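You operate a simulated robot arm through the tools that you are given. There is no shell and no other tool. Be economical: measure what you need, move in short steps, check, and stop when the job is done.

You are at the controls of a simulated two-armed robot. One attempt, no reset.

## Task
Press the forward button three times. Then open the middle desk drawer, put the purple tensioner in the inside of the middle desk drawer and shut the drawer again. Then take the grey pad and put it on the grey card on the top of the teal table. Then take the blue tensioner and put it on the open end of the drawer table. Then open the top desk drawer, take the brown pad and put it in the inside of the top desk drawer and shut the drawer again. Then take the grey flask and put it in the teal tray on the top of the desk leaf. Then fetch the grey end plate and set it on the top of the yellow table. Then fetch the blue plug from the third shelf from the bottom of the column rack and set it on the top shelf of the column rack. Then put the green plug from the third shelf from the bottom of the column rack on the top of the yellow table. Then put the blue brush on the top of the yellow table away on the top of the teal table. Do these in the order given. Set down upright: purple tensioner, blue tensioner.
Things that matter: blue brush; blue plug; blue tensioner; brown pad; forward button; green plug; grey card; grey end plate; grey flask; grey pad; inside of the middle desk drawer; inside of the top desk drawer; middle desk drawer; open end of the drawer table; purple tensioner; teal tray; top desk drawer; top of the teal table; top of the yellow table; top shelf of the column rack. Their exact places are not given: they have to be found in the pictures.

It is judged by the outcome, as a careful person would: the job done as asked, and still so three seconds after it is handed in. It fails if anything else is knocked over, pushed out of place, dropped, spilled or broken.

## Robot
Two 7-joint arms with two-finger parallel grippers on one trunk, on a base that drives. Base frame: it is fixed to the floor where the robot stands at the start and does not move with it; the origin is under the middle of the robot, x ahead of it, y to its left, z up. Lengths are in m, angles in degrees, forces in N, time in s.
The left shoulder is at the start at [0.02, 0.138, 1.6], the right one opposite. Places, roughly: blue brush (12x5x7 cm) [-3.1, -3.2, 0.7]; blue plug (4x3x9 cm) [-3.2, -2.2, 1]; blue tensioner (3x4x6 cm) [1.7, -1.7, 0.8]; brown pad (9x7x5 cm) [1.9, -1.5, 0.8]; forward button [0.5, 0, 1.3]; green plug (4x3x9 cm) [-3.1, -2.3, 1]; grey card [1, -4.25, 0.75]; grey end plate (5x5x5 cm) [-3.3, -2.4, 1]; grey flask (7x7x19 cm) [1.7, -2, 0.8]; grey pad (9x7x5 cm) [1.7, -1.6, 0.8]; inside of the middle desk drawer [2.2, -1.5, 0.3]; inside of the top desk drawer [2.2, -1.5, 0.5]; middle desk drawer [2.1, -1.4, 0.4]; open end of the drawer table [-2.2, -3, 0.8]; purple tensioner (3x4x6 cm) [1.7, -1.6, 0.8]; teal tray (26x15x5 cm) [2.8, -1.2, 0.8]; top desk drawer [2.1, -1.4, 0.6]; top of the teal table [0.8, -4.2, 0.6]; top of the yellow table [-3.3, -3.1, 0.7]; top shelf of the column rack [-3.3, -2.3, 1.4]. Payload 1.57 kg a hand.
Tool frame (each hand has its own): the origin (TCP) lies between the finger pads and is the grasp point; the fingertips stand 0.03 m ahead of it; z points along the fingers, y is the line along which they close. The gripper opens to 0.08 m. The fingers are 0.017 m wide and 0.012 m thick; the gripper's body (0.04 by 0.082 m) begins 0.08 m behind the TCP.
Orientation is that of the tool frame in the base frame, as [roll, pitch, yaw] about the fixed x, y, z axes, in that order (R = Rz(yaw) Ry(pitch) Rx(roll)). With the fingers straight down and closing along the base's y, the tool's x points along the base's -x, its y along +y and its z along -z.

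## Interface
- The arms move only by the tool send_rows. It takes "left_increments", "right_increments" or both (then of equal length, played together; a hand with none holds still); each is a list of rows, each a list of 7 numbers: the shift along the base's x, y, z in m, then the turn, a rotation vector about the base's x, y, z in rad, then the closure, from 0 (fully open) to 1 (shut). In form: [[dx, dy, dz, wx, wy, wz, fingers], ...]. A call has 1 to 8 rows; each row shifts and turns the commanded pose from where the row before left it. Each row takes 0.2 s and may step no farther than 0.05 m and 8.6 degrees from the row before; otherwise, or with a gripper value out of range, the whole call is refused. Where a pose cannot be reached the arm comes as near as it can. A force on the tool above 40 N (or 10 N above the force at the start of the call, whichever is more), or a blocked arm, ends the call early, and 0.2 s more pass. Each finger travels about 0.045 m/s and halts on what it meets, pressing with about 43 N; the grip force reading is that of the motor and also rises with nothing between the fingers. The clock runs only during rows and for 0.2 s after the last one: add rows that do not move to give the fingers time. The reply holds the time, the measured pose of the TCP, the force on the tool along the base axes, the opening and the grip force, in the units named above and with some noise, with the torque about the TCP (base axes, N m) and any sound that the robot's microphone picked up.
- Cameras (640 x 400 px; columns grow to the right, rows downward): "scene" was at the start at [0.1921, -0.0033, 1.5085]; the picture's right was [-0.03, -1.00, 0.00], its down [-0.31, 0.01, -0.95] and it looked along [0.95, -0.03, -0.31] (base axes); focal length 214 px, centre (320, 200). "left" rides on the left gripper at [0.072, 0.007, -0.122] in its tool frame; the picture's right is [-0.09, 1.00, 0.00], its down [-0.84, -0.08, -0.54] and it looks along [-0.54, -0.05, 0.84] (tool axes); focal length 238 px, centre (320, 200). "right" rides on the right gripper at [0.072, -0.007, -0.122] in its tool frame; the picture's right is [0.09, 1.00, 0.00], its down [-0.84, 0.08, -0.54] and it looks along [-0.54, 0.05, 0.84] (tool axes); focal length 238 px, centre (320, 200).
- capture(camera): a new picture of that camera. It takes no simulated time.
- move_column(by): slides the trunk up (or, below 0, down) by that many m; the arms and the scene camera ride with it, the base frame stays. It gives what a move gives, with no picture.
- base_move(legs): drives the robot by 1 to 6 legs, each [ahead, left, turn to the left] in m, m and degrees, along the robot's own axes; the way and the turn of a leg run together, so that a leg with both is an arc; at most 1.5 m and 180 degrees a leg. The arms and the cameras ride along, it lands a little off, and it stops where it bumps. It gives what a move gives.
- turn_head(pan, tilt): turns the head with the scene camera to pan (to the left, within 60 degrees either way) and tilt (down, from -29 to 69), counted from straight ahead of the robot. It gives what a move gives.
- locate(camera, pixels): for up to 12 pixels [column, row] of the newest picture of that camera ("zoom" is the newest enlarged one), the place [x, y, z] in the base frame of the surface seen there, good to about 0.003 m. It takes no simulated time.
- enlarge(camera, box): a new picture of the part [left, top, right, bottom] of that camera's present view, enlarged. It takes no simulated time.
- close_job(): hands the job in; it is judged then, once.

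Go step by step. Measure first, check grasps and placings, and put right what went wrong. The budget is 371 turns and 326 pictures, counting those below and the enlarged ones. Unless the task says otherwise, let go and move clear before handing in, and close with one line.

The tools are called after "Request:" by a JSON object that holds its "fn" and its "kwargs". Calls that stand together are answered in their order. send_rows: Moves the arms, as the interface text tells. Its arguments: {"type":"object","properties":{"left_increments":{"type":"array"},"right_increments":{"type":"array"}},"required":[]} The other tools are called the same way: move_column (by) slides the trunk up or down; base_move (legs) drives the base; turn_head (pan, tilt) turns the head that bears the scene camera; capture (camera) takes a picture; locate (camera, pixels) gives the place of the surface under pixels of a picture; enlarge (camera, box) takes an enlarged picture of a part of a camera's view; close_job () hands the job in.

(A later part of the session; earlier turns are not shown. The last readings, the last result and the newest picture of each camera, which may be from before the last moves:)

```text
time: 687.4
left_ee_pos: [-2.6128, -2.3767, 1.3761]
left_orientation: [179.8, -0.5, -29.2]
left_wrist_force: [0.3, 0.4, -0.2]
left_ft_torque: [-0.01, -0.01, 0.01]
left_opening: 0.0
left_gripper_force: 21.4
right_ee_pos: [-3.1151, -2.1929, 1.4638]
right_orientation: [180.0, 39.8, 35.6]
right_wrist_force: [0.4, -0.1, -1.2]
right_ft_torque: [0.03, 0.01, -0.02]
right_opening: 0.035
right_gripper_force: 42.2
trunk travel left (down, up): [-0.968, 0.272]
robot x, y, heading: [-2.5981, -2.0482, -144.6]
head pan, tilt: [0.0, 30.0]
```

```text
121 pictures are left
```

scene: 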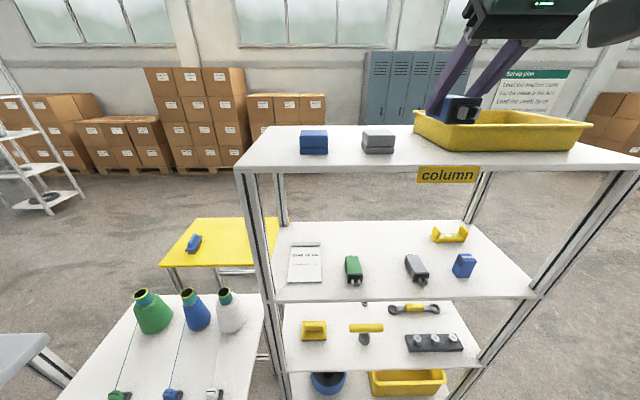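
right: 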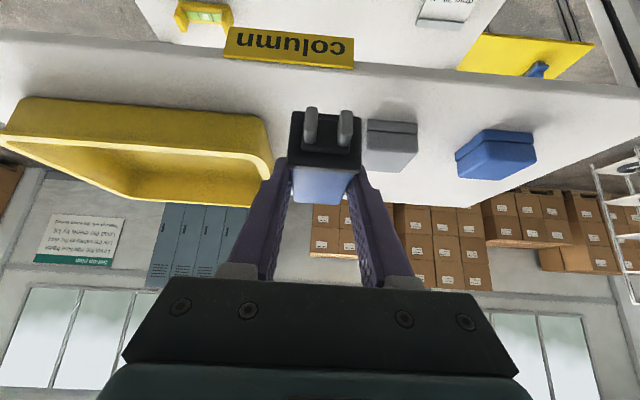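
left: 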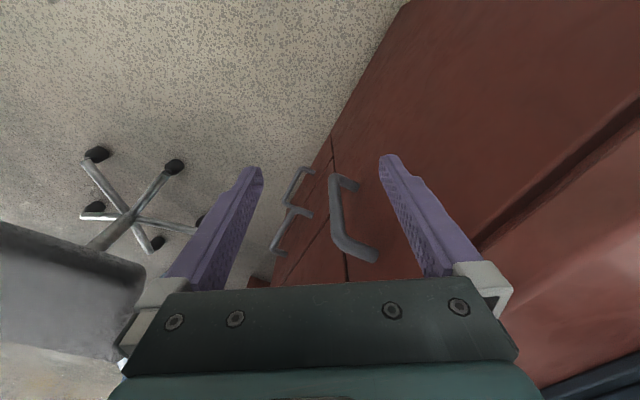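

The gap is centred under the plug. Forward 9 cm, then lower.

Request:
{"fn": "base_move", "kwargs": {"legs": [[0.094, 0, 0]]}}

Request:
{"fn": "move_column", "kwargs": {"by": -0.045}}

Request:
{"fn": "capture", "kwargs": {"camera": "right"}}

Request:
{"fn": "capture", "kwargs": {"camera": "scene"}}

```text
time: 688.5
left_ee_pos: [-2.6879, -2.4294, 1.3759]
left_orientation: [179.8, -0.5, -29.2]
left_wrist_force: [0.6, 0.1, 0.0]
left_ft_torque: [-0.03, -0.03, -0.01]
left_opening: 0.0002
left_gripper_force: 21.7
right_ee_pos: [-3.1907, -2.2444, 1.4637]
right_orientation: [179.9, 39.8, 35.6]
right_wrist_force: [0.5, 0.0, -0.4]
right_ft_torque: [-0.02, 0.03, -0.01]
right_opening: 0.035
right_gripper_force: 42.3
trunk travel left (down, up): [-0.968, 0.272]
robot x, y, heading: [-2.6731, -2.1022, -144.7]
head pan, tilt: [0.0, 30.0]
```

```text
time: 689.4
left_ee_pos: [-2.6877, -2.4288, 1.3298]
left_orientation: [179.9, -0.5, -29.3]
left_wrist_force: [0.5, -0.3, 0.1]
left_ft_torque: [-0.01, 0.03, 0.02]
left_opening: 0.0
left_gripper_force: 21.1
right_ee_pos: [-3.1904, -2.2446, 1.4182]
right_orientation: [180.0, 39.7, 35.6]
right_wrist_force: [0.4, -0.5, -1.2]
right_ft_torque: [-0.03, 0.01, 0.01]
right_opening: 0.0349
right_gripper_force: 42.5
trunk travel left (down, up): [-0.923, 0.317]
robot x, y, heading: [-2.6693, -2.0968, -144.4]
head pan, tilt: [0.0, 30.0]
```

```text
120 pictures are left
```

right: 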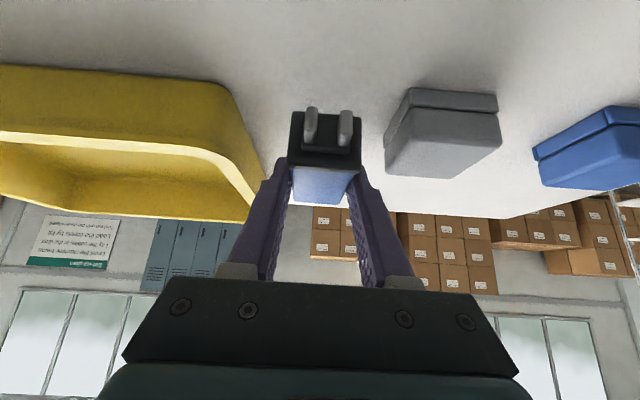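

```text
119 pictures are left
```

scene: 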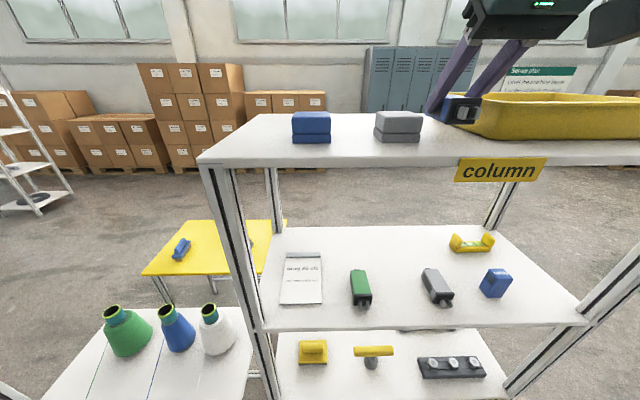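

Lower onto the shelf and open slightly.

Request:
{"fn": "move_column", "kwargs": {"by": -0.018}}

Request:
{"fn": "send_rows", "kwargs": {"right_increments": [[0, 0, -0.003, 0, 0, 0, 1], [0, 0, -0.002, 0, 0, 0, 1], [0, 0, -0.002, 0, 0, 0, 1]]}}

```text
time: 690.1
left_ee_pos: [-2.6887, -2.4305, 1.3129]
left_orientation: [179.8, -0.5, -29.3]
left_wrist_force: [-0.1, -0.3, -0.2]
left_ft_torque: [-0.02, 0.01, 0.0]
left_opening: 0.0
left_gripper_force: 21.3
right_ee_pos: [-3.1906, -2.2452, 1.3999]
right_orientation: [179.8, 39.8, 35.5]
right_wrist_force: [0.3, 0.3, -0.6]
right_ft_torque: [0.01, 0.04, 0.02]
right_opening: 0.0351
right_gripper_force: 42.2
trunk travel left (down, up): [-0.905, 0.335]
robot x, y, heading: [-2.671, -2.0956, -144.8]
head pan, tilt: [0.0, 30.0]
```

```text
time: 690.9
left_ee_pos: [-2.6879, -2.4305, 1.3131]
left_orientation: [179.8, -0.4, -29.3]
left_wrist_force: [0.0, -0.1, 0.5]
left_ft_torque: [0.0, 0.01, 0.03]
left_opening: 0.0
left_gripper_force: 21.0
right_ee_pos: [-3.191, -2.2444, 1.3933]
right_orientation: [179.9, 40.0, 35.5]
right_wrist_force: [-0.3, 1.1, 2.1]
right_ft_torque: [0.12, -0.01, -0.02]
right_opening: 0.035
right_gripper_force: 42.3
trunk travel left (down, up): [-0.905, 0.335]
robot x, y, heading: [-2.6737, -2.1021, -144.6]
head pan, tilt: [0.0, 30.0]
```

Request:
{"fn": "send_rows", "kwargs": {"right_increments": [[0, 0, -0.001, 0, 0, 0, 0.9], [0, 0, 0, 0, 0, 0, 0.55], [0, 0, 0, 0, 0, 0, 0.4], [0, 0, 0, 0, 0, 0, 0.4]]}}

Request:
{"fn": "move_column", "kwargs": {"by": 0.06}}

Request:
{"fn": "capture", "kwargs": {"camera": "right"}}

```text
time: 691.9
left_ee_pos: [-2.689, -2.4289, 1.3139]
left_orientation: [179.8, -0.4, -29.2]
left_wrist_force: [-1.0, 0.0, 0.1]
left_ft_torque: [-0.01, 0.0, 0.02]
left_opening: 0.0002
left_gripper_force: 21.0
right_ee_pos: [-3.1894, -2.2444, 1.394]
right_orientation: [179.9, 39.8, 35.6]
right_wrist_force: [0.4, 0.1, 0.8]
right_ft_torque: [-0.01, 0.02, 0.02]
right_opening: 0.048
right_gripper_force: 0.0
trunk travel left (down, up): [-0.905, 0.335]
robot x, y, heading: [-2.6713, -2.1028, -144.5]
head pan, tilt: [0.0, 30.0]
```

```text
time: 692.9
left_ee_pos: [-2.6883, -2.4304, 1.3731]
left_orientation: [179.8, -0.3, -29.3]
left_wrist_force: [0.3, -0.1, -0.2]
left_ft_torque: [0.02, 0.0, -0.03]
left_opening: 0.0001
left_gripper_force: 20.8
right_ee_pos: [-3.189, -2.2445, 1.4531]
right_orientation: [179.9, 39.8, 35.6]
right_wrist_force: [0.1, -0.3, 0.5]
right_ft_torque: [-0.02, 0.0, -0.01]
right_opening: 0.048
right_gripper_force: 0.1
trunk travel left (down, up): [-0.965, 0.275]
robot x, y, heading: [-2.6679, -2.1026, -144.7]
head pan, tilt: [0.0, 30.0]
```

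```text
118 pictures are left
```

right: 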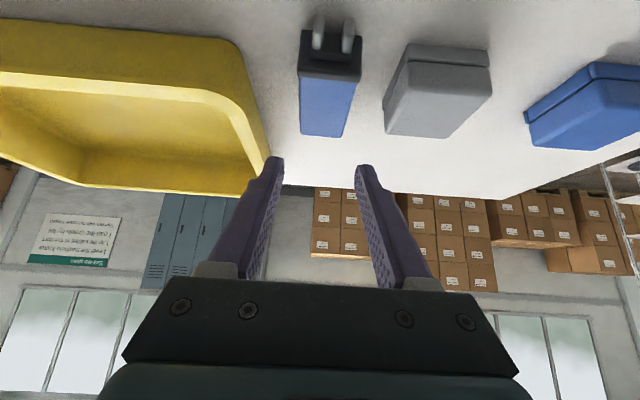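

Blue plug sits on the top shelf. Back out, lower, and line up with the green plug.

Request:
{"fn": "base_move", "kwargs": {"legs": [[-0.2, 0, 0], [0, 0.09, 0]]}}

Request:
{"fn": "move_column", "kwargs": {"by": -0.353}}

Request:
{"fn": "base_move", "kwargs": {"legs": [[0.12, 0, 0]]}}

Request:
{"fn": "capture", "kwargs": {"camera": "right"}}

```text
time: 695.2
left_ee_pos: [-2.4735, -2.3885, 1.3713]
left_orientation: [180.0, -0.5, -29.1]
left_wrist_force: [-0.2, 0.3, -0.2]
left_ft_torque: [-0.04, -0.01, 0.03]
left_opening: 0.0
left_gripper_force: 21.4
right_ee_pos: [-2.9743, -2.204, 1.4519]
right_orientation: [179.9, 39.8, 35.6]
right_wrist_force: [-0.2, 0.2, 0.4]
right_ft_torque: [0.01, 0.01, -0.01]
right_opening: 0.0479
right_gripper_force: 0.1
trunk travel left (down, up): [-0.965, 0.275]
robot x, y, heading: [-2.4579, -2.0607, -144.5]
head pan, tilt: [0.0, 30.0]
```

```text
time: 698.6
left_ee_pos: [-2.4726, -2.3896, 1.02]
left_orientation: [179.8, -0.3, -29.1]
left_wrist_force: [0.1, -0.2, -0.4]
left_ft_torque: [0.02, 0.02, 0.01]
left_opening: 0.0001
left_gripper_force: 20.7
right_ee_pos: [-2.9748, -2.2042, 1.0995]
right_orientation: [180.0, 39.8, 35.7]
right_wrist_force: [-0.1, 0.2, 0.2]
right_ft_torque: [0.01, 0.0, -0.01]
right_opening: 0.0478
right_gripper_force: 0.0
trunk travel left (down, up): [-0.612, 0.628]
robot x, y, heading: [-2.4578, -2.0596, -144.8]
head pan, tilt: [0.0, 30.0]
```

```text
time: 699.8
left_ee_pos: [-2.5676, -2.456, 1.02]
left_orientation: [179.9, -0.4, -29.1]
left_wrist_force: [0.5, 0.2, -0.5]
left_ft_torque: [-0.01, 0.01, 0.0]
left_opening: 0.0001
left_gripper_force: 20.9
right_ee_pos: [-3.0693, -2.2715, 1.1002]
right_orientation: [180.0, 39.8, 35.8]
right_wrist_force: [-0.9, -0.6, -0.1]
right_ft_torque: [-0.02, 0.05, 0.0]
right_opening: 0.0481
right_gripper_force: 0.1
trunk travel left (down, up): [-0.612, 0.628]
robot x, y, heading: [-2.5515, -2.1268, -144.8]
head pan, tilt: [0.0, 30.0]
```

```text
117 pictures are left
```

right: 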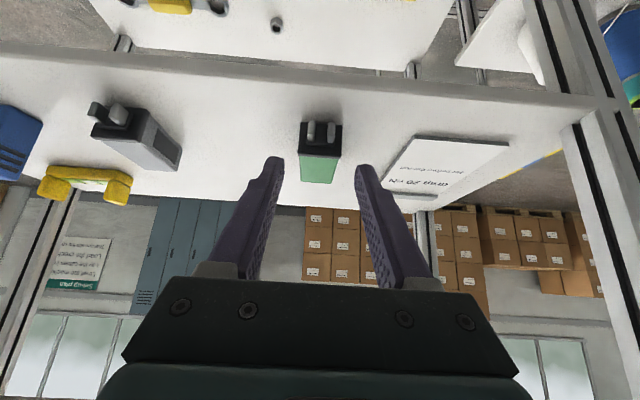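

Request:
{"fn": "locate", "kwargs": {"camera": "right", "pixels": [[318, 168], [303, 168], [335, 168], [318, 158], [318, 178], [382, 185], [415, 140], [435, 192]]}}

```text
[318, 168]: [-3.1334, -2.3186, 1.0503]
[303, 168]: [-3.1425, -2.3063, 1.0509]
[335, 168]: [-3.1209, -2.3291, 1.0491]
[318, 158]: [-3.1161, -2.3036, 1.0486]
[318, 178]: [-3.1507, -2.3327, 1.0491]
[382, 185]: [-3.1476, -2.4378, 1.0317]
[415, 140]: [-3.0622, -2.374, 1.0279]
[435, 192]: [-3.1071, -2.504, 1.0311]
```

Centred on the green plug. Open slightly, forward 7.6 cm, lower and grip.

Request:
{"fn": "send_rows", "kwargs": {"right_increments": [[0, 0, 0, 0, 0, 0.06, 0.2]]}}

Request:
{"fn": "base_move", "kwargs": {"legs": [[0.075, 0, 0]]}}

Request:
{"fn": "move_column", "kwargs": {"by": -0.03}}

Request:
{"fn": "capture", "kwargs": {"camera": "right"}}

```text
time: 700.2
left_ee_pos: [-2.5675, -2.4563, 1.0194]
left_orientation: [179.8, -0.3, -29.2]
left_wrist_force: [0.8, 0.1, 0.6]
left_ft_torque: [0.03, 0.0, 0.01]
left_opening: 0.0
left_gripper_force: 21.2
right_ee_pos: [-3.0694, -2.2715, 1.0999]
right_orientation: [179.9, 39.8, 39.2]
right_wrist_force: [1.0, -0.5, 0.4]
right_ft_torque: [0.01, -0.01, 0.02]
right_opening: 0.064
right_gripper_force: 0.1
trunk travel left (down, up): [-0.612, 0.628]
robot x, y, heading: [-2.5527, -2.1299, -144.4]
head pan, tilt: [0.0, 30.0]
```

```text
time: 701.3
left_ee_pos: [-2.6295, -2.4981, 1.02]
left_orientation: [179.9, -0.6, -29.1]
left_wrist_force: [0.0, -0.1, 0.3]
left_ft_torque: [0.0, 0.0, 0.0]
left_opening: 0.0001
left_gripper_force: 21.5
right_ee_pos: [-3.13, -2.3161, 1.0994]
right_orientation: [179.9, 39.9, 39.2]
right_wrist_force: [0.0, 0.7, 0.6]
right_ft_torque: [-0.03, 0.0, 0.03]
right_opening: 0.064
right_gripper_force: 0.0
trunk travel left (down, up): [-0.612, 0.628]
robot x, y, heading: [-2.6133, -2.1708, -144.5]
head pan, tilt: [0.0, 30.0]
```

```text
time: 702.0
left_ee_pos: [-2.6287, -2.5003, 0.9895]
left_orientation: [179.9, -0.4, -29.1]
left_wrist_force: [0.5, -1.0, 0.3]
left_ft_torque: [-0.03, 0.0, 0.0]
left_opening: 0.0001
left_gripper_force: 21.3
right_ee_pos: [-3.131, -2.316, 1.0695]
right_orientation: [179.9, 39.8, 39.2]
right_wrist_force: [-0.4, 0.8, -0.5]
right_ft_torque: [0.01, -0.02, -0.03]
right_opening: 0.0638
right_gripper_force: 0.1
trunk travel left (down, up): [-0.582, 0.658]
robot x, y, heading: [-2.617, -2.1709, -144.6]
head pan, tilt: [0.0, 30.0]
```

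```text
116 pictures are left
```

right: 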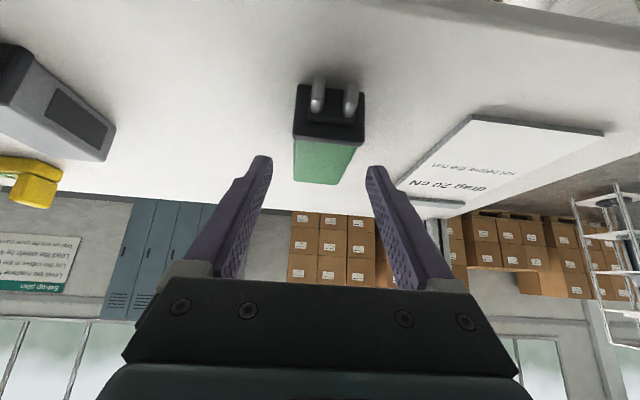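

Request:
{"fn": "move_column", "kwargs": {"by": -0.016}}

Request:
{"fn": "send_rows", "kwargs": {"right_increments": [[0, 0, 0, 0, 0, 0, 0.5], [0, 0, 0, 0, 0, 0, 0.8], [0, 0, 0, 0, 0, 0, 1], [0, 0, 0, 0, 0, 0, 1]]}}

Request:
{"fn": "move_column", "kwargs": {"by": 0.05}}

Request:
{"fn": "capture", "kwargs": {"camera": "right"}}

```text
time: 702.6
left_ee_pos: [-2.6284, -2.4994, 0.9733]
left_orientation: [179.8, -0.6, -29.1]
left_wrist_force: [-0.5, -0.3, 0.7]
left_ft_torque: [0.02, 0.0, 0.0]
left_opening: 0.0001
left_gripper_force: 21.0
right_ee_pos: [-3.1295, -2.3155, 1.0543]
right_orientation: [179.8, 39.9, 39.2]
right_wrist_force: [-0.5, 0.1, -0.1]
right_ft_torque: [-0.04, 0.02, 0.0]
right_opening: 0.0642
right_gripper_force: 0.1
trunk travel left (down, up): [-0.566, 0.674]
robot x, y, heading: [-2.615, -2.1736, -144.8]
head pan, tilt: [0.0, 30.0]
```

```text
time: 703.6
left_ee_pos: [-2.628, -2.4997, 0.9733]
left_orientation: [180.0, -0.4, -29.2]
left_wrist_force: [0.2, 0.2, 0.4]
left_ft_torque: [-0.01, 0.03, -0.01]
left_opening: 0.0
left_gripper_force: 20.9
right_ee_pos: [-3.1307, -2.3154, 1.0537]
right_orientation: [179.9, 39.8, 39.3]
right_wrist_force: [-1.1, 0.1, 1.1]
right_ft_torque: [0.0, -0.01, 0.04]
right_opening: 0.0351
right_gripper_force: 30.1
trunk travel left (down, up): [-0.566, 0.674]
robot x, y, heading: [-2.6133, -2.171, -144.6]
head pan, tilt: [0.0, 30.0]
```

```text
time: 704.6
left_ee_pos: [-2.629, -2.5002, 1.0229]
left_orientation: [179.9, -0.5, -29.1]
left_wrist_force: [-0.3, 0.0, 0.1]
left_ft_torque: [0.01, -0.02, 0.03]
left_opening: 0.0
left_gripper_force: 20.8
right_ee_pos: [-3.1306, -2.3151, 1.1039]
right_orientation: [180.0, 39.8, 39.2]
right_wrist_force: [0.2, 0.1, -1.4]
right_ft_torque: [-0.03, -0.03, 0.01]
right_opening: 0.035
right_gripper_force: 41.9
trunk travel left (down, up): [-0.616, 0.624]
robot x, y, heading: [-2.613, -2.1708, -144.7]
head pan, tilt: [0.0, 30.0]
```

```text
115 pictures are left
```

right: 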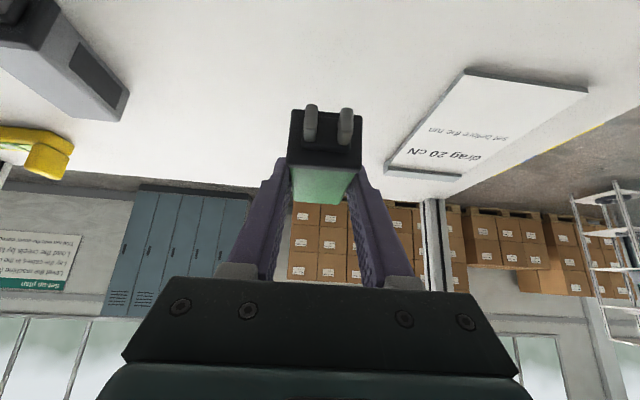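

Green plug held. Back out and drive around to the yellow table again.

Request:
{"fn": "base_move", "kwargs": {"legs": [[-0.3, 0, 0], [0, -1.37, 0], [1.0, 0, 0], [0.95, 0, 0], [0, 0, 179], [0, -1.4, 0]]}}

Request:
{"fn": "turn_head", "kwargs": {"pan": -10, "tilt": 40}}

Request:
{"fn": "capture", "kwargs": {"camera": "scene"}}

```text
time: 736.4
left_ee_pos: [-3.8211, -2.9266, 1.023]
left_orientation: [179.9, -0.5, 153.6]
left_wrist_force: [0.3, 0.5, 0.5]
left_ft_torque: [0.02, 0.0, 0.03]
left_opening: 0.0001
left_gripper_force: 21.4
right_ee_pos: [-3.3106, -3.0861, 1.1036]
right_orientation: [180.0, 39.9, -138.1]
right_wrist_force: [0.2, 0.1, -0.5]
right_ft_torque: [0.04, 0.0, -0.01]
right_opening: 0.0348
right_gripper_force: 42.3
trunk travel left (down, up): [-0.616, 0.624]
robot x, y, heading: [-3.8203, -3.2526, 38.2]
head pan, tilt: [0.0, 30.0]
```

```text
time: 737.1
left_ee_pos: [-3.8218, -2.927, 1.0231]
left_orientation: [180.0, -0.5, 153.6]
left_wrist_force: [0.8, 0.7, 0.2]
left_ft_torque: [-0.01, -0.01, -0.02]
left_opening: 0.0
left_gripper_force: 21.4
right_ee_pos: [-3.3111, -3.0856, 1.103]
right_orientation: [180.0, 39.8, -138.1]
right_wrist_force: [0.1, -1.0, -1.0]
right_ft_torque: [-0.01, 0.01, 0.01]
right_opening: 0.0347
right_gripper_force: 41.6
trunk travel left (down, up): [-0.616, 0.624]
robot x, y, heading: [-3.8176, -3.2556, 38.2]
head pan, tilt: [-10.0, 40.0]
```

```text
114 pictures are left
```

scene: 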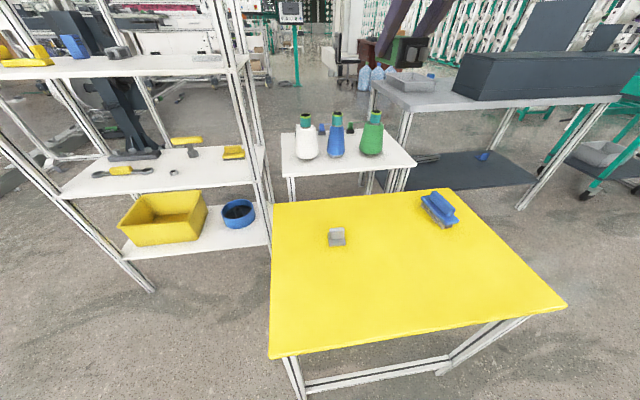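

Request:
{"fn": "locate", "kwargs": {"camera": "scene", "pixels": [[410, 270], [400, 255], [430, 280], [336, 240], [438, 210], [440, 222]]}}

```text
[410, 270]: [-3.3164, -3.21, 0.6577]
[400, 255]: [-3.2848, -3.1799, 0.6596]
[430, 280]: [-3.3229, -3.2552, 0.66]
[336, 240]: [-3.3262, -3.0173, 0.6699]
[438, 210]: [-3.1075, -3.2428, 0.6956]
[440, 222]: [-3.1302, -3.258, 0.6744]
```

Set the plug down at about (-3.33,-3.19). Shift the base and lower.

Request:
{"fn": "base_move", "kwargs": {"legs": [[-0.08, -0.07, 0]]}}

Request:
{"fn": "move_column", "kwargs": {"by": -0.36}}

Request:
{"fn": "capture", "kwargs": {"camera": "right"}}

```text
time: 738.2
left_ee_pos: [-3.8397, -3.0269, 1.023]
left_orientation: [179.8, -0.4, 153.6]
left_wrist_force: [-0.3, 0.6, 0.7]
left_ft_torque: [0.03, -0.03, 0.0]
left_opening: 0.0
left_gripper_force: 21.4
right_ee_pos: [-3.3297, -3.1881, 1.1044]
right_orientation: [179.9, 39.8, -138.1]
right_wrist_force: [0.5, 0.1, -1.9]
right_ft_torque: [0.02, -0.02, -0.01]
right_opening: 0.0349
right_gripper_force: 42.2
trunk travel left (down, up): [-0.616, 0.624]
robot x, y, heading: [-3.8373, -3.359, 38.1]
head pan, tilt: [-10.0, 40.0]
```

```text
time: 741.7
left_ee_pos: [-3.8409, -3.0283, 0.6631]
left_orientation: [179.7, -0.5, 153.6]
left_wrist_force: [-0.4, -0.1, 1.0]
left_ft_torque: [-0.02, 0.01, 0.0]
left_opening: 0.0001
left_gripper_force: 21.2
right_ee_pos: [-3.3297, -3.1889, 0.7424]
right_orientation: [180.0, 39.8, -138.1]
right_wrist_force: [-0.4, 0.3, 0.0]
right_ft_torque: [0.0, 0.01, 0.01]
right_opening: 0.0347
right_gripper_force: 42.3
trunk travel left (down, up): [-0.256, 0.984]
robot x, y, heading: [-3.8403, -3.357, 38.1]
head pan, tilt: [-10.0, 40.0]
```

```text
113 pictures are left
```

right: 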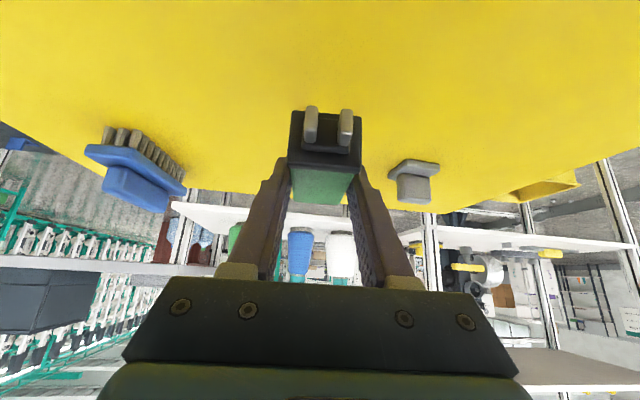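

Request:
{"fn": "move_column", "kwargs": {"by": -0.042}}

Request:
{"fn": "send_rows", "kwargs": {"right_increments": [[0, 0, -0.003, 0, 0, 0, 1], [0, 0, -0.002, 0, 0, 0, 1]]}}

```text
time: 742.6
left_ee_pos: [-3.8387, -3.0274, 0.6205]
left_orientation: [179.8, -0.5, 153.6]
left_wrist_force: [0.3, 1.3, -0.2]
left_ft_torque: [-0.02, 0.0, -0.02]
left_opening: 0.0
left_gripper_force: 21.3
right_ee_pos: [-3.3287, -3.1883, 0.7008]
right_orientation: [179.9, 39.9, -138.2]
right_wrist_force: [0.0, 0.9, -0.1]
right_ft_torque: [0.01, 0.0, -0.02]
right_opening: 0.0353
right_gripper_force: 42.5
trunk travel left (down, up): [-0.214, 1.026]
robot x, y, heading: [-3.8399, -3.3555, 37.7]
head pan, tilt: [-10.0, 40.0]
```

```text
time: 743.2
left_ee_pos: [-3.8396, -3.0262, 0.6214]
left_orientation: [179.8, -0.5, 153.6]
left_wrist_force: [0.1, -0.1, 0.4]
left_ft_torque: [0.04, 0.01, 0.01]
left_opening: 0.0
left_gripper_force: 21.1
right_ee_pos: [-3.3288, -3.1868, 0.6977]
right_orientation: [179.8, 39.8, -138.2]
right_wrist_force: [0.4, 0.1, -2.0]
right_ft_torque: [-0.02, -0.02, -0.01]
right_opening: 0.0353
right_gripper_force: 42.1
trunk travel left (down, up): [-0.214, 1.026]
robot x, y, heading: [-3.8414, -3.3559, 38.1]
head pan, tilt: [-10.0, 40.0]
```

Request:
{"fn": "send_rows", "kwargs": {"right_increments": [[0, 0, -0.002, 0, 0, 0, 1], [0, 0, -0.002, 0, 0, 0, 1]]}}

Request:
{"fn": "send_rows", "kwargs": {"right_increments": [[0, 0, 0, 0, 0, 0, 0.8], [0, 0, 0, 0, 0, 0, 0.4], [0, 0, 0, 0, 0, 0, 0.1], [0, 0, 0, 0, 0, 0, 0.1], [0, 0, 0.03, 0, 0, 0, 0.1], [0, 0, 0.04, 0, 0, 0, 0.1]]}}

Request:
{"fn": "capture", "kwargs": {"camera": "right"}}

```text
time: 743.8
left_ee_pos: [-3.8398, -3.0278, 0.6218]
left_orientation: [179.8, -0.3, 153.6]
left_wrist_force: [-0.2, 0.1, -0.2]
left_ft_torque: [-0.01, 0.01, 0.0]
left_opening: 0.0001
left_gripper_force: 21.6
right_ee_pos: [-3.3286, -3.1872, 0.6944]
right_orientation: [179.8, 40.0, -138.2]
right_wrist_force: [-2.1, -1.8, 7.0]
right_ft_torque: [-0.26, 0.19, -0.06]
right_opening: 0.0349
right_gripper_force: 42.1
trunk travel left (down, up): [-0.214, 1.026]
robot x, y, heading: [-3.8405, -3.3594, 38.3]
head pan, tilt: [-10.0, 40.0]
```

```text
time: 745.2
left_ee_pos: [-3.8399, -3.0285, 0.6213]
left_orientation: [179.8, -0.4, 153.6]
left_wrist_force: [0.8, 0.6, -0.3]
left_ft_torque: [0.01, 0.01, 0.01]
left_opening: 0.0
left_gripper_force: 21.3
right_ee_pos: [-3.3306, -3.1897, 0.7609]
right_orientation: [180.0, 39.3, -138.2]
right_wrist_force: [0.1, -0.1, -0.6]
right_ft_torque: [0.0, 0.0, 0.02]
right_opening: 0.072
right_gripper_force: 0.2
trunk travel left (down, up): [-0.214, 1.026]
robot x, y, heading: [-3.845, -3.3597, 38.4]
head pan, tilt: [-10.0, 40.0]
```

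```text
112 pictures are left
```

right: 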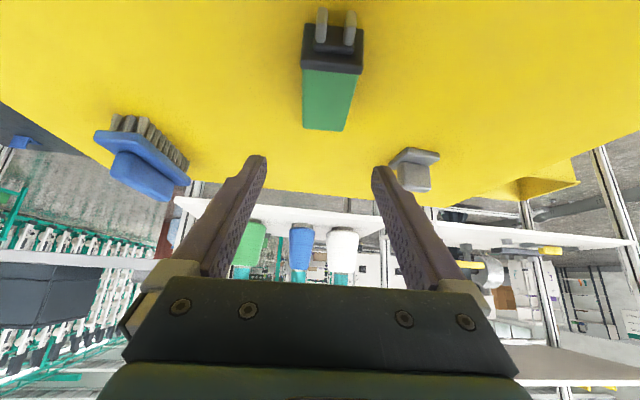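

Green plug is on the yellow table. Now for the brush: raise, straighten the tool, and move toward it.

Request:
{"fn": "move_column", "kwargs": {"by": 0.35}}

Request:
{"fn": "send_rows", "kwargs": {"right_increments": [[0, 0, 0, -0.0912, 0.102, 0, 0], [0, 0, 0, -0.0912, 0.102, 0, 0], [0, 0, 0, -0.0912, 0.102, 0, 0], [0, 0, 0, -0.0912, 0.102, 0, 0], [0, 0, 0, -0.0912, 0.102, 0, 0]]}}

Request:
{"fn": "base_move", "kwargs": {"legs": [[0, -0.22, 0], [0.16, 0, 0]]}}

Request:
{"fn": "capture", "kwargs": {"camera": "right"}}

Request:
{"fn": "capture", "kwargs": {"camera": "scene"}}

```text
time: 748.6
left_ee_pos: [-3.8403, -3.0278, 0.972]
left_orientation: [179.9, -0.5, 153.6]
left_wrist_force: [0.3, -0.2, 1.1]
left_ft_torque: [-0.01, 0.03, 0.0]
left_opening: 0.0
left_gripper_force: 21.4
right_ee_pos: [-3.3298, -3.1896, 1.1123]
right_orientation: [179.9, 39.4, -138.0]
right_wrist_force: [0.3, 0.0, 0.1]
right_ft_torque: [0.01, -0.03, 0.01]
right_opening: 0.0719
right_gripper_force: 0.0
trunk travel left (down, up): [-0.564, 0.676]
robot x, y, heading: [-3.8377, -3.3576, 38.1]
head pan, tilt: [-10.0, 40.0]
```

```text
time: 749.6
left_ee_pos: [-3.8385, -3.0282, 0.9715]
left_orientation: [179.8, -0.4, 153.6]
left_wrist_force: [-0.3, 0.1, 0.5]
left_ft_torque: [0.03, 0.03, 0.0]
left_opening: 0.0
left_gripper_force: 21.6
right_ee_pos: [-3.3456, -3.2076, 1.0393]
right_orientation: [179.5, 1.8, -138.7]
right_wrist_force: [0.2, 0.2, -0.5]
right_ft_torque: [0.03, 0.06, 0.0]
right_opening: 0.0799
right_gripper_force: 0.2
right hand out of reach, approached as far as the arm can: row 4
trunk travel left (down, up): [-0.564, 0.676]
robot x, y, heading: [-3.8356, -3.3544, 38.4]
head pan, tilt: [-10.0, 40.0]
stopped in row 4 (right hand): the arm was blocked; the commanded pose is now the measured one
```

```text
time: 752.3
left_ee_pos: [-3.5737, -3.1069, 0.9717]
left_orientation: [179.8, -0.4, 153.2]
left_wrist_force: [0.4, -0.7, 0.0]
left_ft_torque: [0.0, 0.02, -0.01]
left_opening: 0.0
left_gripper_force: 21.4
right_ee_pos: [-3.0806, -3.289, 1.0407]
right_orientation: [179.4, 1.7, -139.1]
right_wrist_force: [0.0, 0.2, 0.0]
right_ft_torque: [-0.01, 0.0, 0.02]
right_opening: 0.0803
right_gripper_force: 0.0
trunk travel left (down, up): [-0.564, 0.676]
robot x, y, heading: [-3.5758, -3.4439, 37.8]
head pan, tilt: [-10.0, 40.0]
```

```text
111 pictures are left
```

right: 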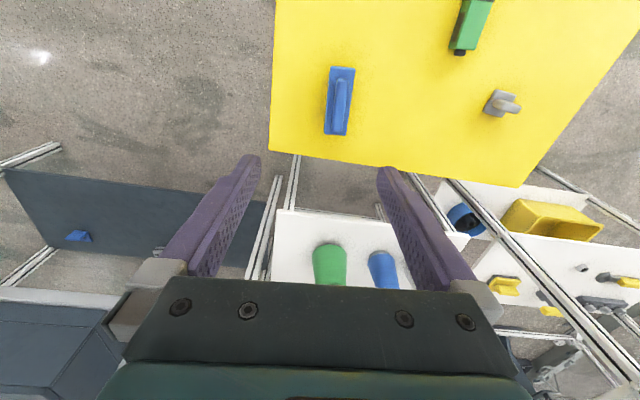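

```text
110 pictures are left
```

scene: 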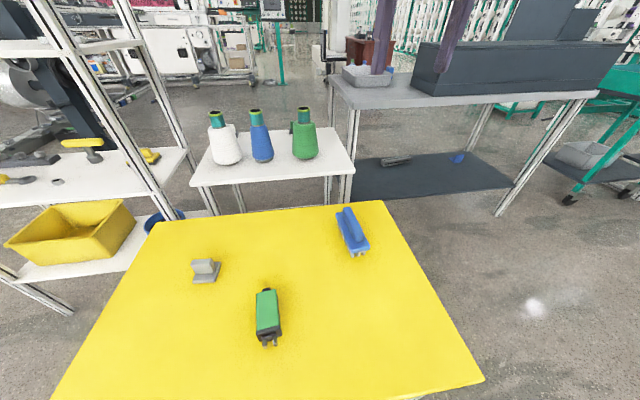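

Request:
{"fn": "enlarge", "kwargs": {"camera": "right", "box": [300, 55, 390, 145]}}

Request:
{"fn": "locate", "kwargs": {"camera": "right", "pixels": [[342, 85], [339, 105], [336, 125], [330, 70], [353, 70], [346, 132], [326, 132], [300, 100]]}}

```text
4.44 times, centred on (345, 100) of right
```

zoom: 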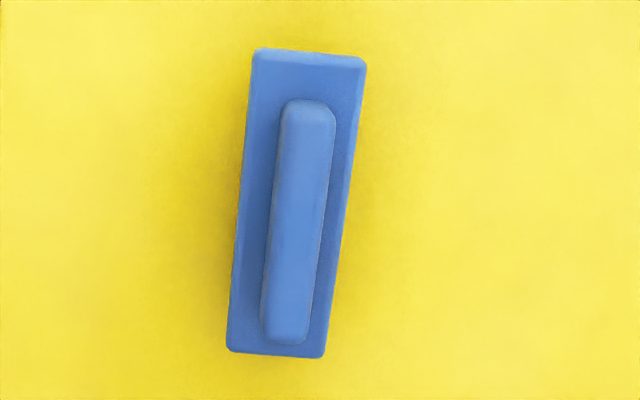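

```text
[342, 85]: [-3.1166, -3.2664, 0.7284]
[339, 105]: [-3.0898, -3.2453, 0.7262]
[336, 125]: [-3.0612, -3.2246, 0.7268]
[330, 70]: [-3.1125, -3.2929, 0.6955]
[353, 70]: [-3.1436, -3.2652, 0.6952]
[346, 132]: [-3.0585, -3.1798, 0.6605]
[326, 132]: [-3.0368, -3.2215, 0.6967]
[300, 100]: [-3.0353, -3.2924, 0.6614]
```

Brush handle centre (-3.09,-3.2455), top z 0.728. Align and descend.

Request:
{"fn": "send_rows", "kwargs": {"right_increments": [[-0.005, 0.022, 0, 0, 0, -0.066, 0.2], [-0.0044, 0.0215, 0, 0, 0, 0, 0.2]]}}

Request:
{"fn": "move_column", "kwargs": {"by": -0.21}}

Request:
{"fn": "capture", "kwargs": {"camera": "right"}}

```text
time: 752.9
left_ee_pos: [-3.5728, -3.1068, 0.9722]
left_orientation: [179.8, -0.4, 153.4]
left_wrist_force: [0.4, 0.8, -0.7]
left_ft_torque: [-0.02, 0.0, 0.04]
left_opening: 0.0
left_gripper_force: 21.2
right_ee_pos: [-3.1051, -3.2567, 1.0382]
right_orientation: [179.4, 1.8, -142.8]
right_wrist_force: [0.2, -0.5, 0.1]
right_ft_torque: [0.01, -0.02, 0.01]
right_opening: 0.064
right_gripper_force: 0.1
right hand out of reach, approached as far as the arm can: row 1, 2
trunk travel left (down, up): [-0.564, 0.676]
robot x, y, heading: [-3.5748, -3.4346, 38.0]
head pan, tilt: [-10.0, 40.0]
```

```text
time: 755.2
left_ee_pos: [-3.5742, -3.1071, 0.7625]
left_orientation: [179.9, -0.5, 153.3]
left_wrist_force: [-0.1, -0.2, 0.9]
left_ft_torque: [-0.02, 0.0, 0.02]
left_opening: 0.0
left_gripper_force: 21.2
right_ee_pos: [-3.105, -3.257, 0.8286]
right_orientation: [179.4, 1.7, -142.8]
right_wrist_force: [0.0, 0.5, 0.1]
right_ft_torque: [-0.01, 0.04, 0.01]
right_opening: 0.064
right_gripper_force: 0.0
trunk travel left (down, up): [-0.354, 0.886]
robot x, y, heading: [-3.5763, -3.4394, 37.9]
head pan, tilt: [-10.0, 40.0]
```

```text
108 pictures are left
```

right: 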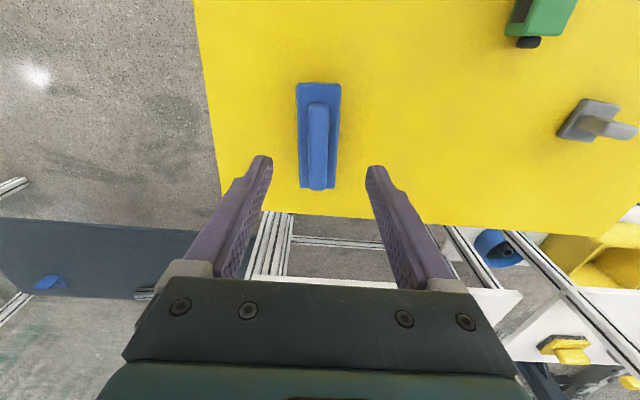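

Request:
{"fn": "base_move", "kwargs": {"legs": [[0.02, 0, 0]]}}

Request:
{"fn": "send_rows", "kwargs": {"right_increments": [[0, 0, -0.03, 0, 0, 0, 0.2], [0, 0, -0.03, 0, 0, 0, 0.2]]}}

Request:
{"fn": "capture", "kwargs": {"camera": "right"}}

```text
time: 756.0
left_ee_pos: [-3.5592, -3.0956, 0.7618]
left_orientation: [179.8, -0.4, 153.5]
left_wrist_force: [0.4, 0.4, 0.0]
left_ft_torque: [0.0, 0.03, 0.02]
left_opening: 0.0004
left_gripper_force: 21.3
right_ee_pos: [-3.0888, -3.2442, 0.8292]
right_orientation: [179.4, 1.6, -142.7]
right_wrist_force: [0.7, -1.0, 0.0]
right_ft_torque: [-0.02, 0.03, 0.02]
right_opening: 0.0637
right_gripper_force: 0.0
trunk travel left (down, up): [-0.354, 0.886]
robot x, y, heading: [-3.5581, -3.4288, 38.0]
head pan, tilt: [-10.0, 40.0]
```

```text
time: 756.6
left_ee_pos: [-3.558, -3.0949, 0.7607]
left_orientation: [179.9, -0.4, 153.4]
left_wrist_force: [0.0, -0.2, 0.6]
left_ft_torque: [0.01, 0.0, 0.01]
left_opening: 0.0
left_gripper_force: 21.2
right_ee_pos: [-3.0894, -3.2424, 0.7795]
right_orientation: [179.1, 1.7, -142.5]
right_wrist_force: [0.5, -0.5, 0.0]
right_ft_torque: [0.03, 0.02, 0.03]
right_opening: 0.064
right_gripper_force: 0.0
right hand out of reach, approached as far as the arm can: row 1
trunk travel left (down, up): [-0.354, 0.886]
robot x, y, heading: [-3.559, -3.4233, 38.2]
head pan, tilt: [-10.0, 40.0]
```

```text
107 pictures are left
```

right: 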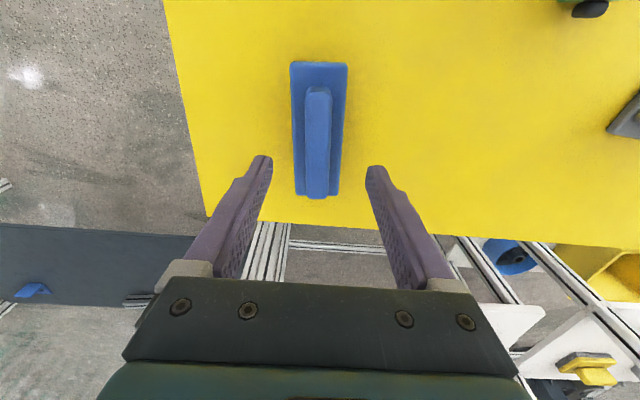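

Request:
{"fn": "move_column", "kwargs": {"by": -0.048}}

Request:
{"fn": "send_rows", "kwargs": {"right_increments": [[0, 0, 0, 0, 0, 0, 0.5], [0, 0, 0, 0, 0, 0, 0.8], [0, 0, 0, 0, 0, 0, 1], [0, 0, 0, 0, 0, 0, 1]]}}

Request:
{"fn": "move_column", "kwargs": {"by": 0.3}}

Request:
{"fn": "capture", "kwargs": {"camera": "right"}}

```text
time: 757.5
left_ee_pos: [-3.5575, -3.0951, 0.7137]
left_orientation: [179.8, -0.5, 153.3]
left_wrist_force: [0.4, -0.3, -0.7]
left_ft_torque: [0.01, -0.01, 0.01]
left_opening: 0.0
left_gripper_force: 21.5
right_ee_pos: [-3.0876, -3.2425, 0.7312]
right_orientation: [179.4, 1.5, -142.6]
right_wrist_force: [-1.1, -0.4, 0.0]
right_ft_torque: [-0.03, 0.0, 0.0]
right_opening: 0.0641
right_gripper_force: 0.2
trunk travel left (down, up): [-0.306, 0.934]
robot x, y, heading: [-3.564, -3.4217, 37.8]
head pan, tilt: [-10.0, 40.0]
```

```text
time: 758.5
left_ee_pos: [-3.5588, -3.0937, 0.7133]
left_orientation: [179.7, -0.5, 153.4]
left_wrist_force: [-0.6, 0.2, 0.7]
left_ft_torque: [0.0, 0.0, -0.01]
left_opening: 0.0001
left_gripper_force: 21.9
right_ee_pos: [-3.0884, -3.2438, 0.7312]
right_orientation: [179.4, 1.5, -142.7]
right_wrist_force: [0.1, 0.1, 1.0]
right_ft_torque: [-0.1, -0.03, -0.03]
right_opening: 0.0196
right_gripper_force: 23.0
trunk travel left (down, up): [-0.306, 0.934]
robot x, y, heading: [-3.5623, -3.4236, 37.7]
head pan, tilt: [-10.0, 40.0]
```

```text
time: 761.5
left_ee_pos: [-3.5584, -3.0966, 1.0132]
left_orientation: [179.9, -0.4, 153.4]
left_wrist_force: [-0.6, 0.1, -0.1]
left_ft_torque: [-0.03, -0.03, 0.01]
left_opening: 0.0001
left_gripper_force: 21.2
right_ee_pos: [-3.0885, -3.243, 1.0315]
right_orientation: [179.4, 1.6, -142.6]
right_wrist_force: [-0.2, -0.8, -0.6]
right_ft_torque: [-0.01, -0.03, 0.02]
right_opening: 0.0192
right_gripper_force: 33.4
trunk travel left (down, up): [-0.606, 0.634]
robot x, y, heading: [-3.5627, -3.4236, 37.7]
head pan, tilt: [-10.0, 40.0]
```

```text
106 pictures are left
```

right: 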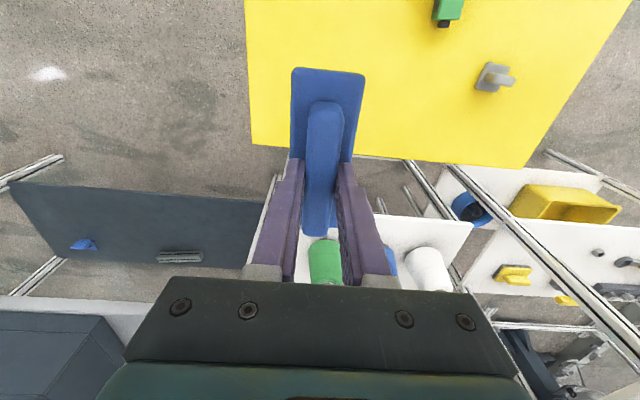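

Brush is held. Drive back around the rack and across toward the teal table.

Request:
{"fn": "base_move", "kwargs": {"legs": [[-0.2, 0, 0], [0, 1.4, 0], [0, 0.42, 0], [1.0, 0, 0], [0.97, 0, 0]]}}

```text
time: 781.2
left_ee_pos: [-3.2089, -0.605, 1.0137]
left_orientation: [180.0, -0.4, 152.2]
left_wrist_force: [0.0, -0.2, 0.5]
left_ft_torque: [-0.01, -0.04, -0.01]
left_opening: 0.0001
left_gripper_force: 21.2
right_ee_pos: [-2.7429, -0.7632, 1.0307]
right_orientation: [179.5, 1.6, -143.8]
right_wrist_force: [0.4, -0.4, -0.6]
right_ft_torque: [-0.02, -0.01, 0.02]
right_opening: 0.0194
right_gripper_force: 33.8
trunk travel left (down, up): [-0.606, 0.634]
robot x, y, heading: [-3.2192, -0.9365, 36.6]
head pan, tilt: [-10.0, 40.0]
```

Request:
{"fn": "base_move", "kwargs": {"legs": [[0.384, -0.892, 0], [0.384, -0.892, 0], [0.384, -0.892, 0], [0.534, -0.7075, 0], [0.534, -0.7075, 0]]}}

Request:
{"fn": "turn_head", "kwargs": {"pan": -50, "tilt": 20}}

Request:
{"fn": "capture", "kwargs": {"camera": "scene"}}

```text
time: 782.2
left_ee_pos: [-3.1887, -0.6162, 1.0138]
left_orientation: [179.8, -0.4, 152.2]
left_wrist_force: [-0.1, 0.1, 0.2]
left_ft_torque: [0.0, 0.0, -0.01]
left_opening: 0.0002
left_gripper_force: 21.2
right_ee_pos: [-2.7341, -0.7609, 1.0306]
right_orientation: [177.1, 1.0, -142.7]
right_wrist_force: [-4.3, 4.8, -1.2]
right_ft_torque: [0.24, 0.17, -0.03]
right_opening: 0.0192
right_gripper_force: 33.0
trunk travel left (down, up): [-0.606, 0.634]
robot x, y, heading: [-3.1984, -0.945, 37.0]
head pan, tilt: [-10.0, 40.0]
stopped in leg 1: the force on the tool passed its limit at 47 N (the readings are from after the stop); the commanded pose is now the measured one
```

```text
time: 783.3
left_ee_pos: [-3.1888, -0.6168, 1.0128]
left_orientation: [179.7, -0.5, 152.3]
left_wrist_force: [-0.1, 0.2, 0.2]
left_ft_torque: [-0.01, 0.04, 0.04]
left_opening: 0.0
left_gripper_force: 21.4
right_ee_pos: [-2.7345, -0.7612, 1.0306]
right_orientation: [177.1, 1.0, -142.7]
right_wrist_force: [-9.1, 8.8, 0.6]
right_ft_torque: [0.46, 0.38, -0.09]
right_opening: 0.0191
right_gripper_force: 33.8
trunk travel left (down, up): [-0.606, 0.634]
robot x, y, heading: [-3.1936, -0.9466, 37.0]
head pan, tilt: [-50.0, 20.0]
```

```text
105 pictures are left
```

scene: 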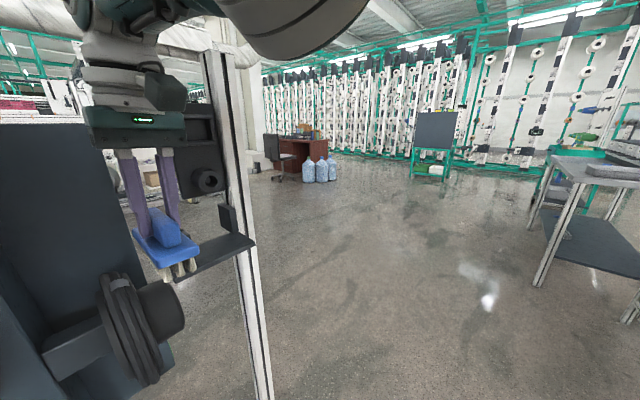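

My hand met a stand (post) on the right. Move back-left away from it at once.

Request:
{"fn": "base_move", "kwargs": {"legs": [[-0.15, 0.03, 0]]}}

Request:
{"fn": "capture", "kwargs": {"camera": "scene"}}

Request:
{"fn": "capture", "kwargs": {"camera": "right"}}

```text
time: 784.7
left_ee_pos: [-3.3274, -0.6826, 1.0126]
left_orientation: [179.8, -0.3, 152.5]
left_wrist_force: [-0.2, -0.3, -0.3]
left_ft_torque: [0.03, -0.03, -0.01]
left_opening: 0.0003
left_gripper_force: 21.3
right_ee_pos: [-2.8697, -0.8271, 1.0313]
right_orientation: [177.3, 1.0, -142.8]
right_wrist_force: [0.3, 0.3, -0.3]
right_ft_torque: [-0.02, 0.03, 0.0]
right_opening: 0.0193
right_gripper_force: 33.3
trunk travel left (down, up): [-0.606, 0.634]
robot x, y, heading: [-3.3284, -1.0152, 37.2]
head pan, tilt: [-50.0, 20.0]
```

```text
104 pictures are left
```

scene: 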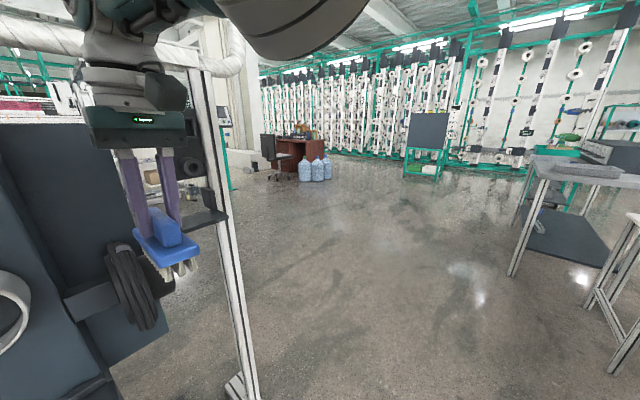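

```text
103 pictures are left
```

right: 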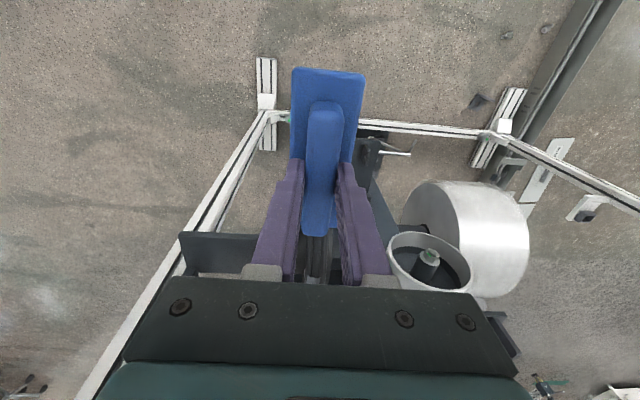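

Request:
{"fn": "locate", "kwargs": {"camera": "scene", "pixels": [[215, 150], [232, 270], [245, 370], [205, 215], [150, 290], [60, 250], [30, 300], [160, 240]]}}

Request:
{"fn": "turn_head", "kwargs": {"pan": -10, "tilt": 35}}

Request:
{"fn": "capture", "kwargs": {"camera": "scene"}}

```text
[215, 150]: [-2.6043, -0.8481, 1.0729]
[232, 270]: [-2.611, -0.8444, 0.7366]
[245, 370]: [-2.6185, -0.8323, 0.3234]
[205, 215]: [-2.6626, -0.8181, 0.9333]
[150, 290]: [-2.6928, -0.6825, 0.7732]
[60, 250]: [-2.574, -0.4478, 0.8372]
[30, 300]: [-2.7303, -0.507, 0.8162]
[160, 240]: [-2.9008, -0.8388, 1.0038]
```

```text
time: 785.8
left_ee_pos: [-3.3262, -0.6829, 1.0135]
left_orientation: [179.8, -0.3, 152.5]
left_wrist_force: [0.4, 0.0, -0.2]
left_ft_torque: [0.0, -0.01, 0.02]
left_opening: 0.0
left_gripper_force: 21.2
right_ee_pos: [-2.8703, -0.8276, 1.0313]
right_orientation: [177.4, 1.1, -142.7]
right_wrist_force: [0.0, 0.0, -1.1]
right_ft_torque: [0.0, 0.0, -0.01]
right_opening: 0.0193
right_gripper_force: 32.9
trunk travel left (down, up): [-0.606, 0.634]
robot x, y, heading: [-3.3321, -1.01, 36.9]
head pan, tilt: [-10.0, 35.0]
```

```text
102 pictures are left
```

scene: 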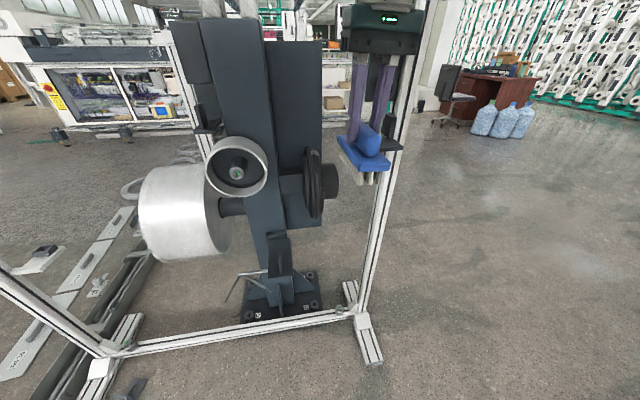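

The stand looks intact and the brush is still held. Back away and route well clear of it.

Request:
{"fn": "base_move", "kwargs": {"legs": [[-0.1, 0, 0], [0, -0.75, 0], [0.892, -1.081, 0], [0.66, -1.12, 0], [0.8, -1.1, 0]]}}

Request:
{"fn": "turn_head", "kwargs": {"pan": -55, "tilt": 20}}

Request:
{"fn": "capture", "kwargs": {"camera": "scene"}}

```text
time: 809.7
left_ee_pos: [0.9197, -2.5013, 1.0136]
left_orientation: [179.8, -0.4, 154.6]
left_wrist_force: [-0.9, -0.5, 0.1]
left_ft_torque: [-0.02, 0.02, 0.02]
left_opening: 0.0003
left_gripper_force: 21.5
right_ee_pos: [1.3813, -2.6285, 1.0303]
right_orientation: [177.4, 1.0, -140.5]
right_wrist_force: [-0.3, -0.1, -2.0]
right_ft_torque: [-0.02, -0.02, -0.03]
right_opening: 0.0191
right_gripper_force: 33.1
trunk travel left (down, up): [-0.606, 0.634]
robot x, y, heading: [0.9269, -2.8293, 39.2]
head pan, tilt: [-10.0, 35.0]
```

```text
time: 810.9
left_ee_pos: [0.9184, -2.5014, 1.0138]
left_orientation: [179.8, -0.4, 154.7]
left_wrist_force: [-0.1, -1.0, -0.3]
left_ft_torque: [-0.04, 0.0, 0.0]
left_opening: 0.0001
left_gripper_force: 21.4
right_ee_pos: [1.381, -2.6292, 1.0295]
right_orientation: [177.2, 1.0, -140.4]
right_wrist_force: [-0.4, -0.4, -0.8]
right_ft_torque: [-0.03, 0.01, 0.01]
right_opening: 0.0191
right_gripper_force: 33.4
trunk travel left (down, up): [-0.606, 0.634]
robot x, y, heading: [0.9268, -2.8319, 39.4]
head pan, tilt: [-55.0, 20.0]
```

```text
101 pictures are left
```

scene: 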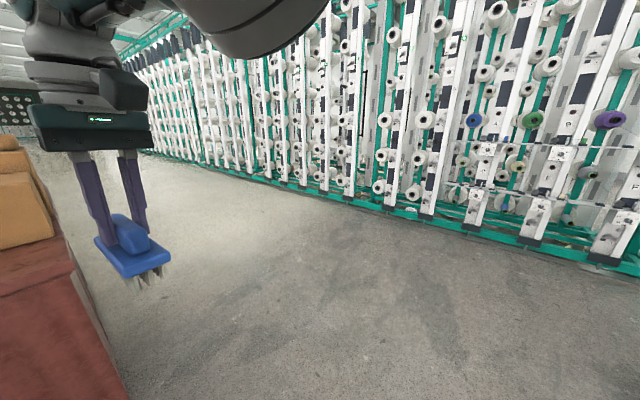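

Request:
{"fn": "base_move", "kwargs": {"legs": [[0.492, -1.013, 0], [0, 0, 85], [-0.825, 0.565, 0], [0.037, 0.762, 0]]}}

Request:
{"fn": "turn_head", "kwargs": {"pan": 0, "tilt": 45}}

Request:
{"fn": "capture", "kwargs": {"camera": "scene"}}

```text
time: 828.9
left_ee_pos: [1.0624, -4.7499, 1.0139]
left_orientation: [179.9, -0.5, -117.0]
left_wrist_force: [-0.5, 0.4, -1.1]
left_ft_torque: [0.0, 0.01, 0.0]
left_opening: 0.0
left_gripper_force: 21.2
right_ee_pos: [1.2025, -4.2923, 1.0304]
right_orientation: [177.3, 1.1, -52.1]
right_wrist_force: [0.8, 0.0, -1.1]
right_ft_torque: [-0.03, 0.01, 0.02]
right_opening: 0.0192
right_gripper_force: 33.5
trunk travel left (down, up): [-0.606, 0.634]
robot x, y, heading: [1.3908, -4.7528, 127.7]
head pan, tilt: [-55.0, 20.0]
```

```text
time: 830.1
left_ee_pos: [1.0631, -4.7513, 1.0131]
left_orientation: [179.9, -0.4, -116.9]
left_wrist_force: [-0.1, -0.1, 0.0]
left_ft_torque: [0.01, -0.01, 0.01]
left_opening: 0.0
left_gripper_force: 21.7
right_ee_pos: [1.2028, -4.2929, 1.0312]
right_orientation: [177.4, 1.0, -52.1]
right_wrist_force: [0.3, 0.6, -1.2]
right_ft_torque: [0.04, 0.0, 0.0]
right_opening: 0.0193
right_gripper_force: 33.4
trunk travel left (down, up): [-0.606, 0.634]
robot x, y, heading: [1.3886, -4.7549, 127.4]
head pan, tilt: [0.0, 45.0]
```

```text
100 pictures are left
```

scene: 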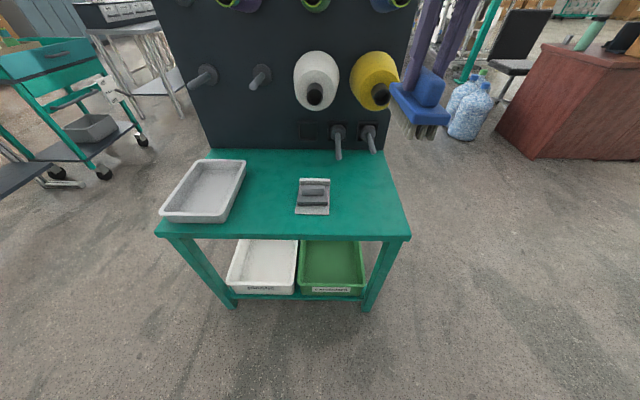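

Request:
{"fn": "locate", "kwargs": {"camera": "scene", "pixels": [[365, 205], [360, 195], [375, 215], [342, 155], [375, 148], [408, 238], [398, 180], [380, 100], [330, 212]]}}

```text
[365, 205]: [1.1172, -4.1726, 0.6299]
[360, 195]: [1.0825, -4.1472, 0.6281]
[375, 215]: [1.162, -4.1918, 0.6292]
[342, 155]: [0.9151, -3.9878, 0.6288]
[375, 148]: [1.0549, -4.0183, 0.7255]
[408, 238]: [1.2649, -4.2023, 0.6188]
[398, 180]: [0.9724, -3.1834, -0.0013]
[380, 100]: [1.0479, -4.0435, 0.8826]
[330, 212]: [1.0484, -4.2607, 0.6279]
```

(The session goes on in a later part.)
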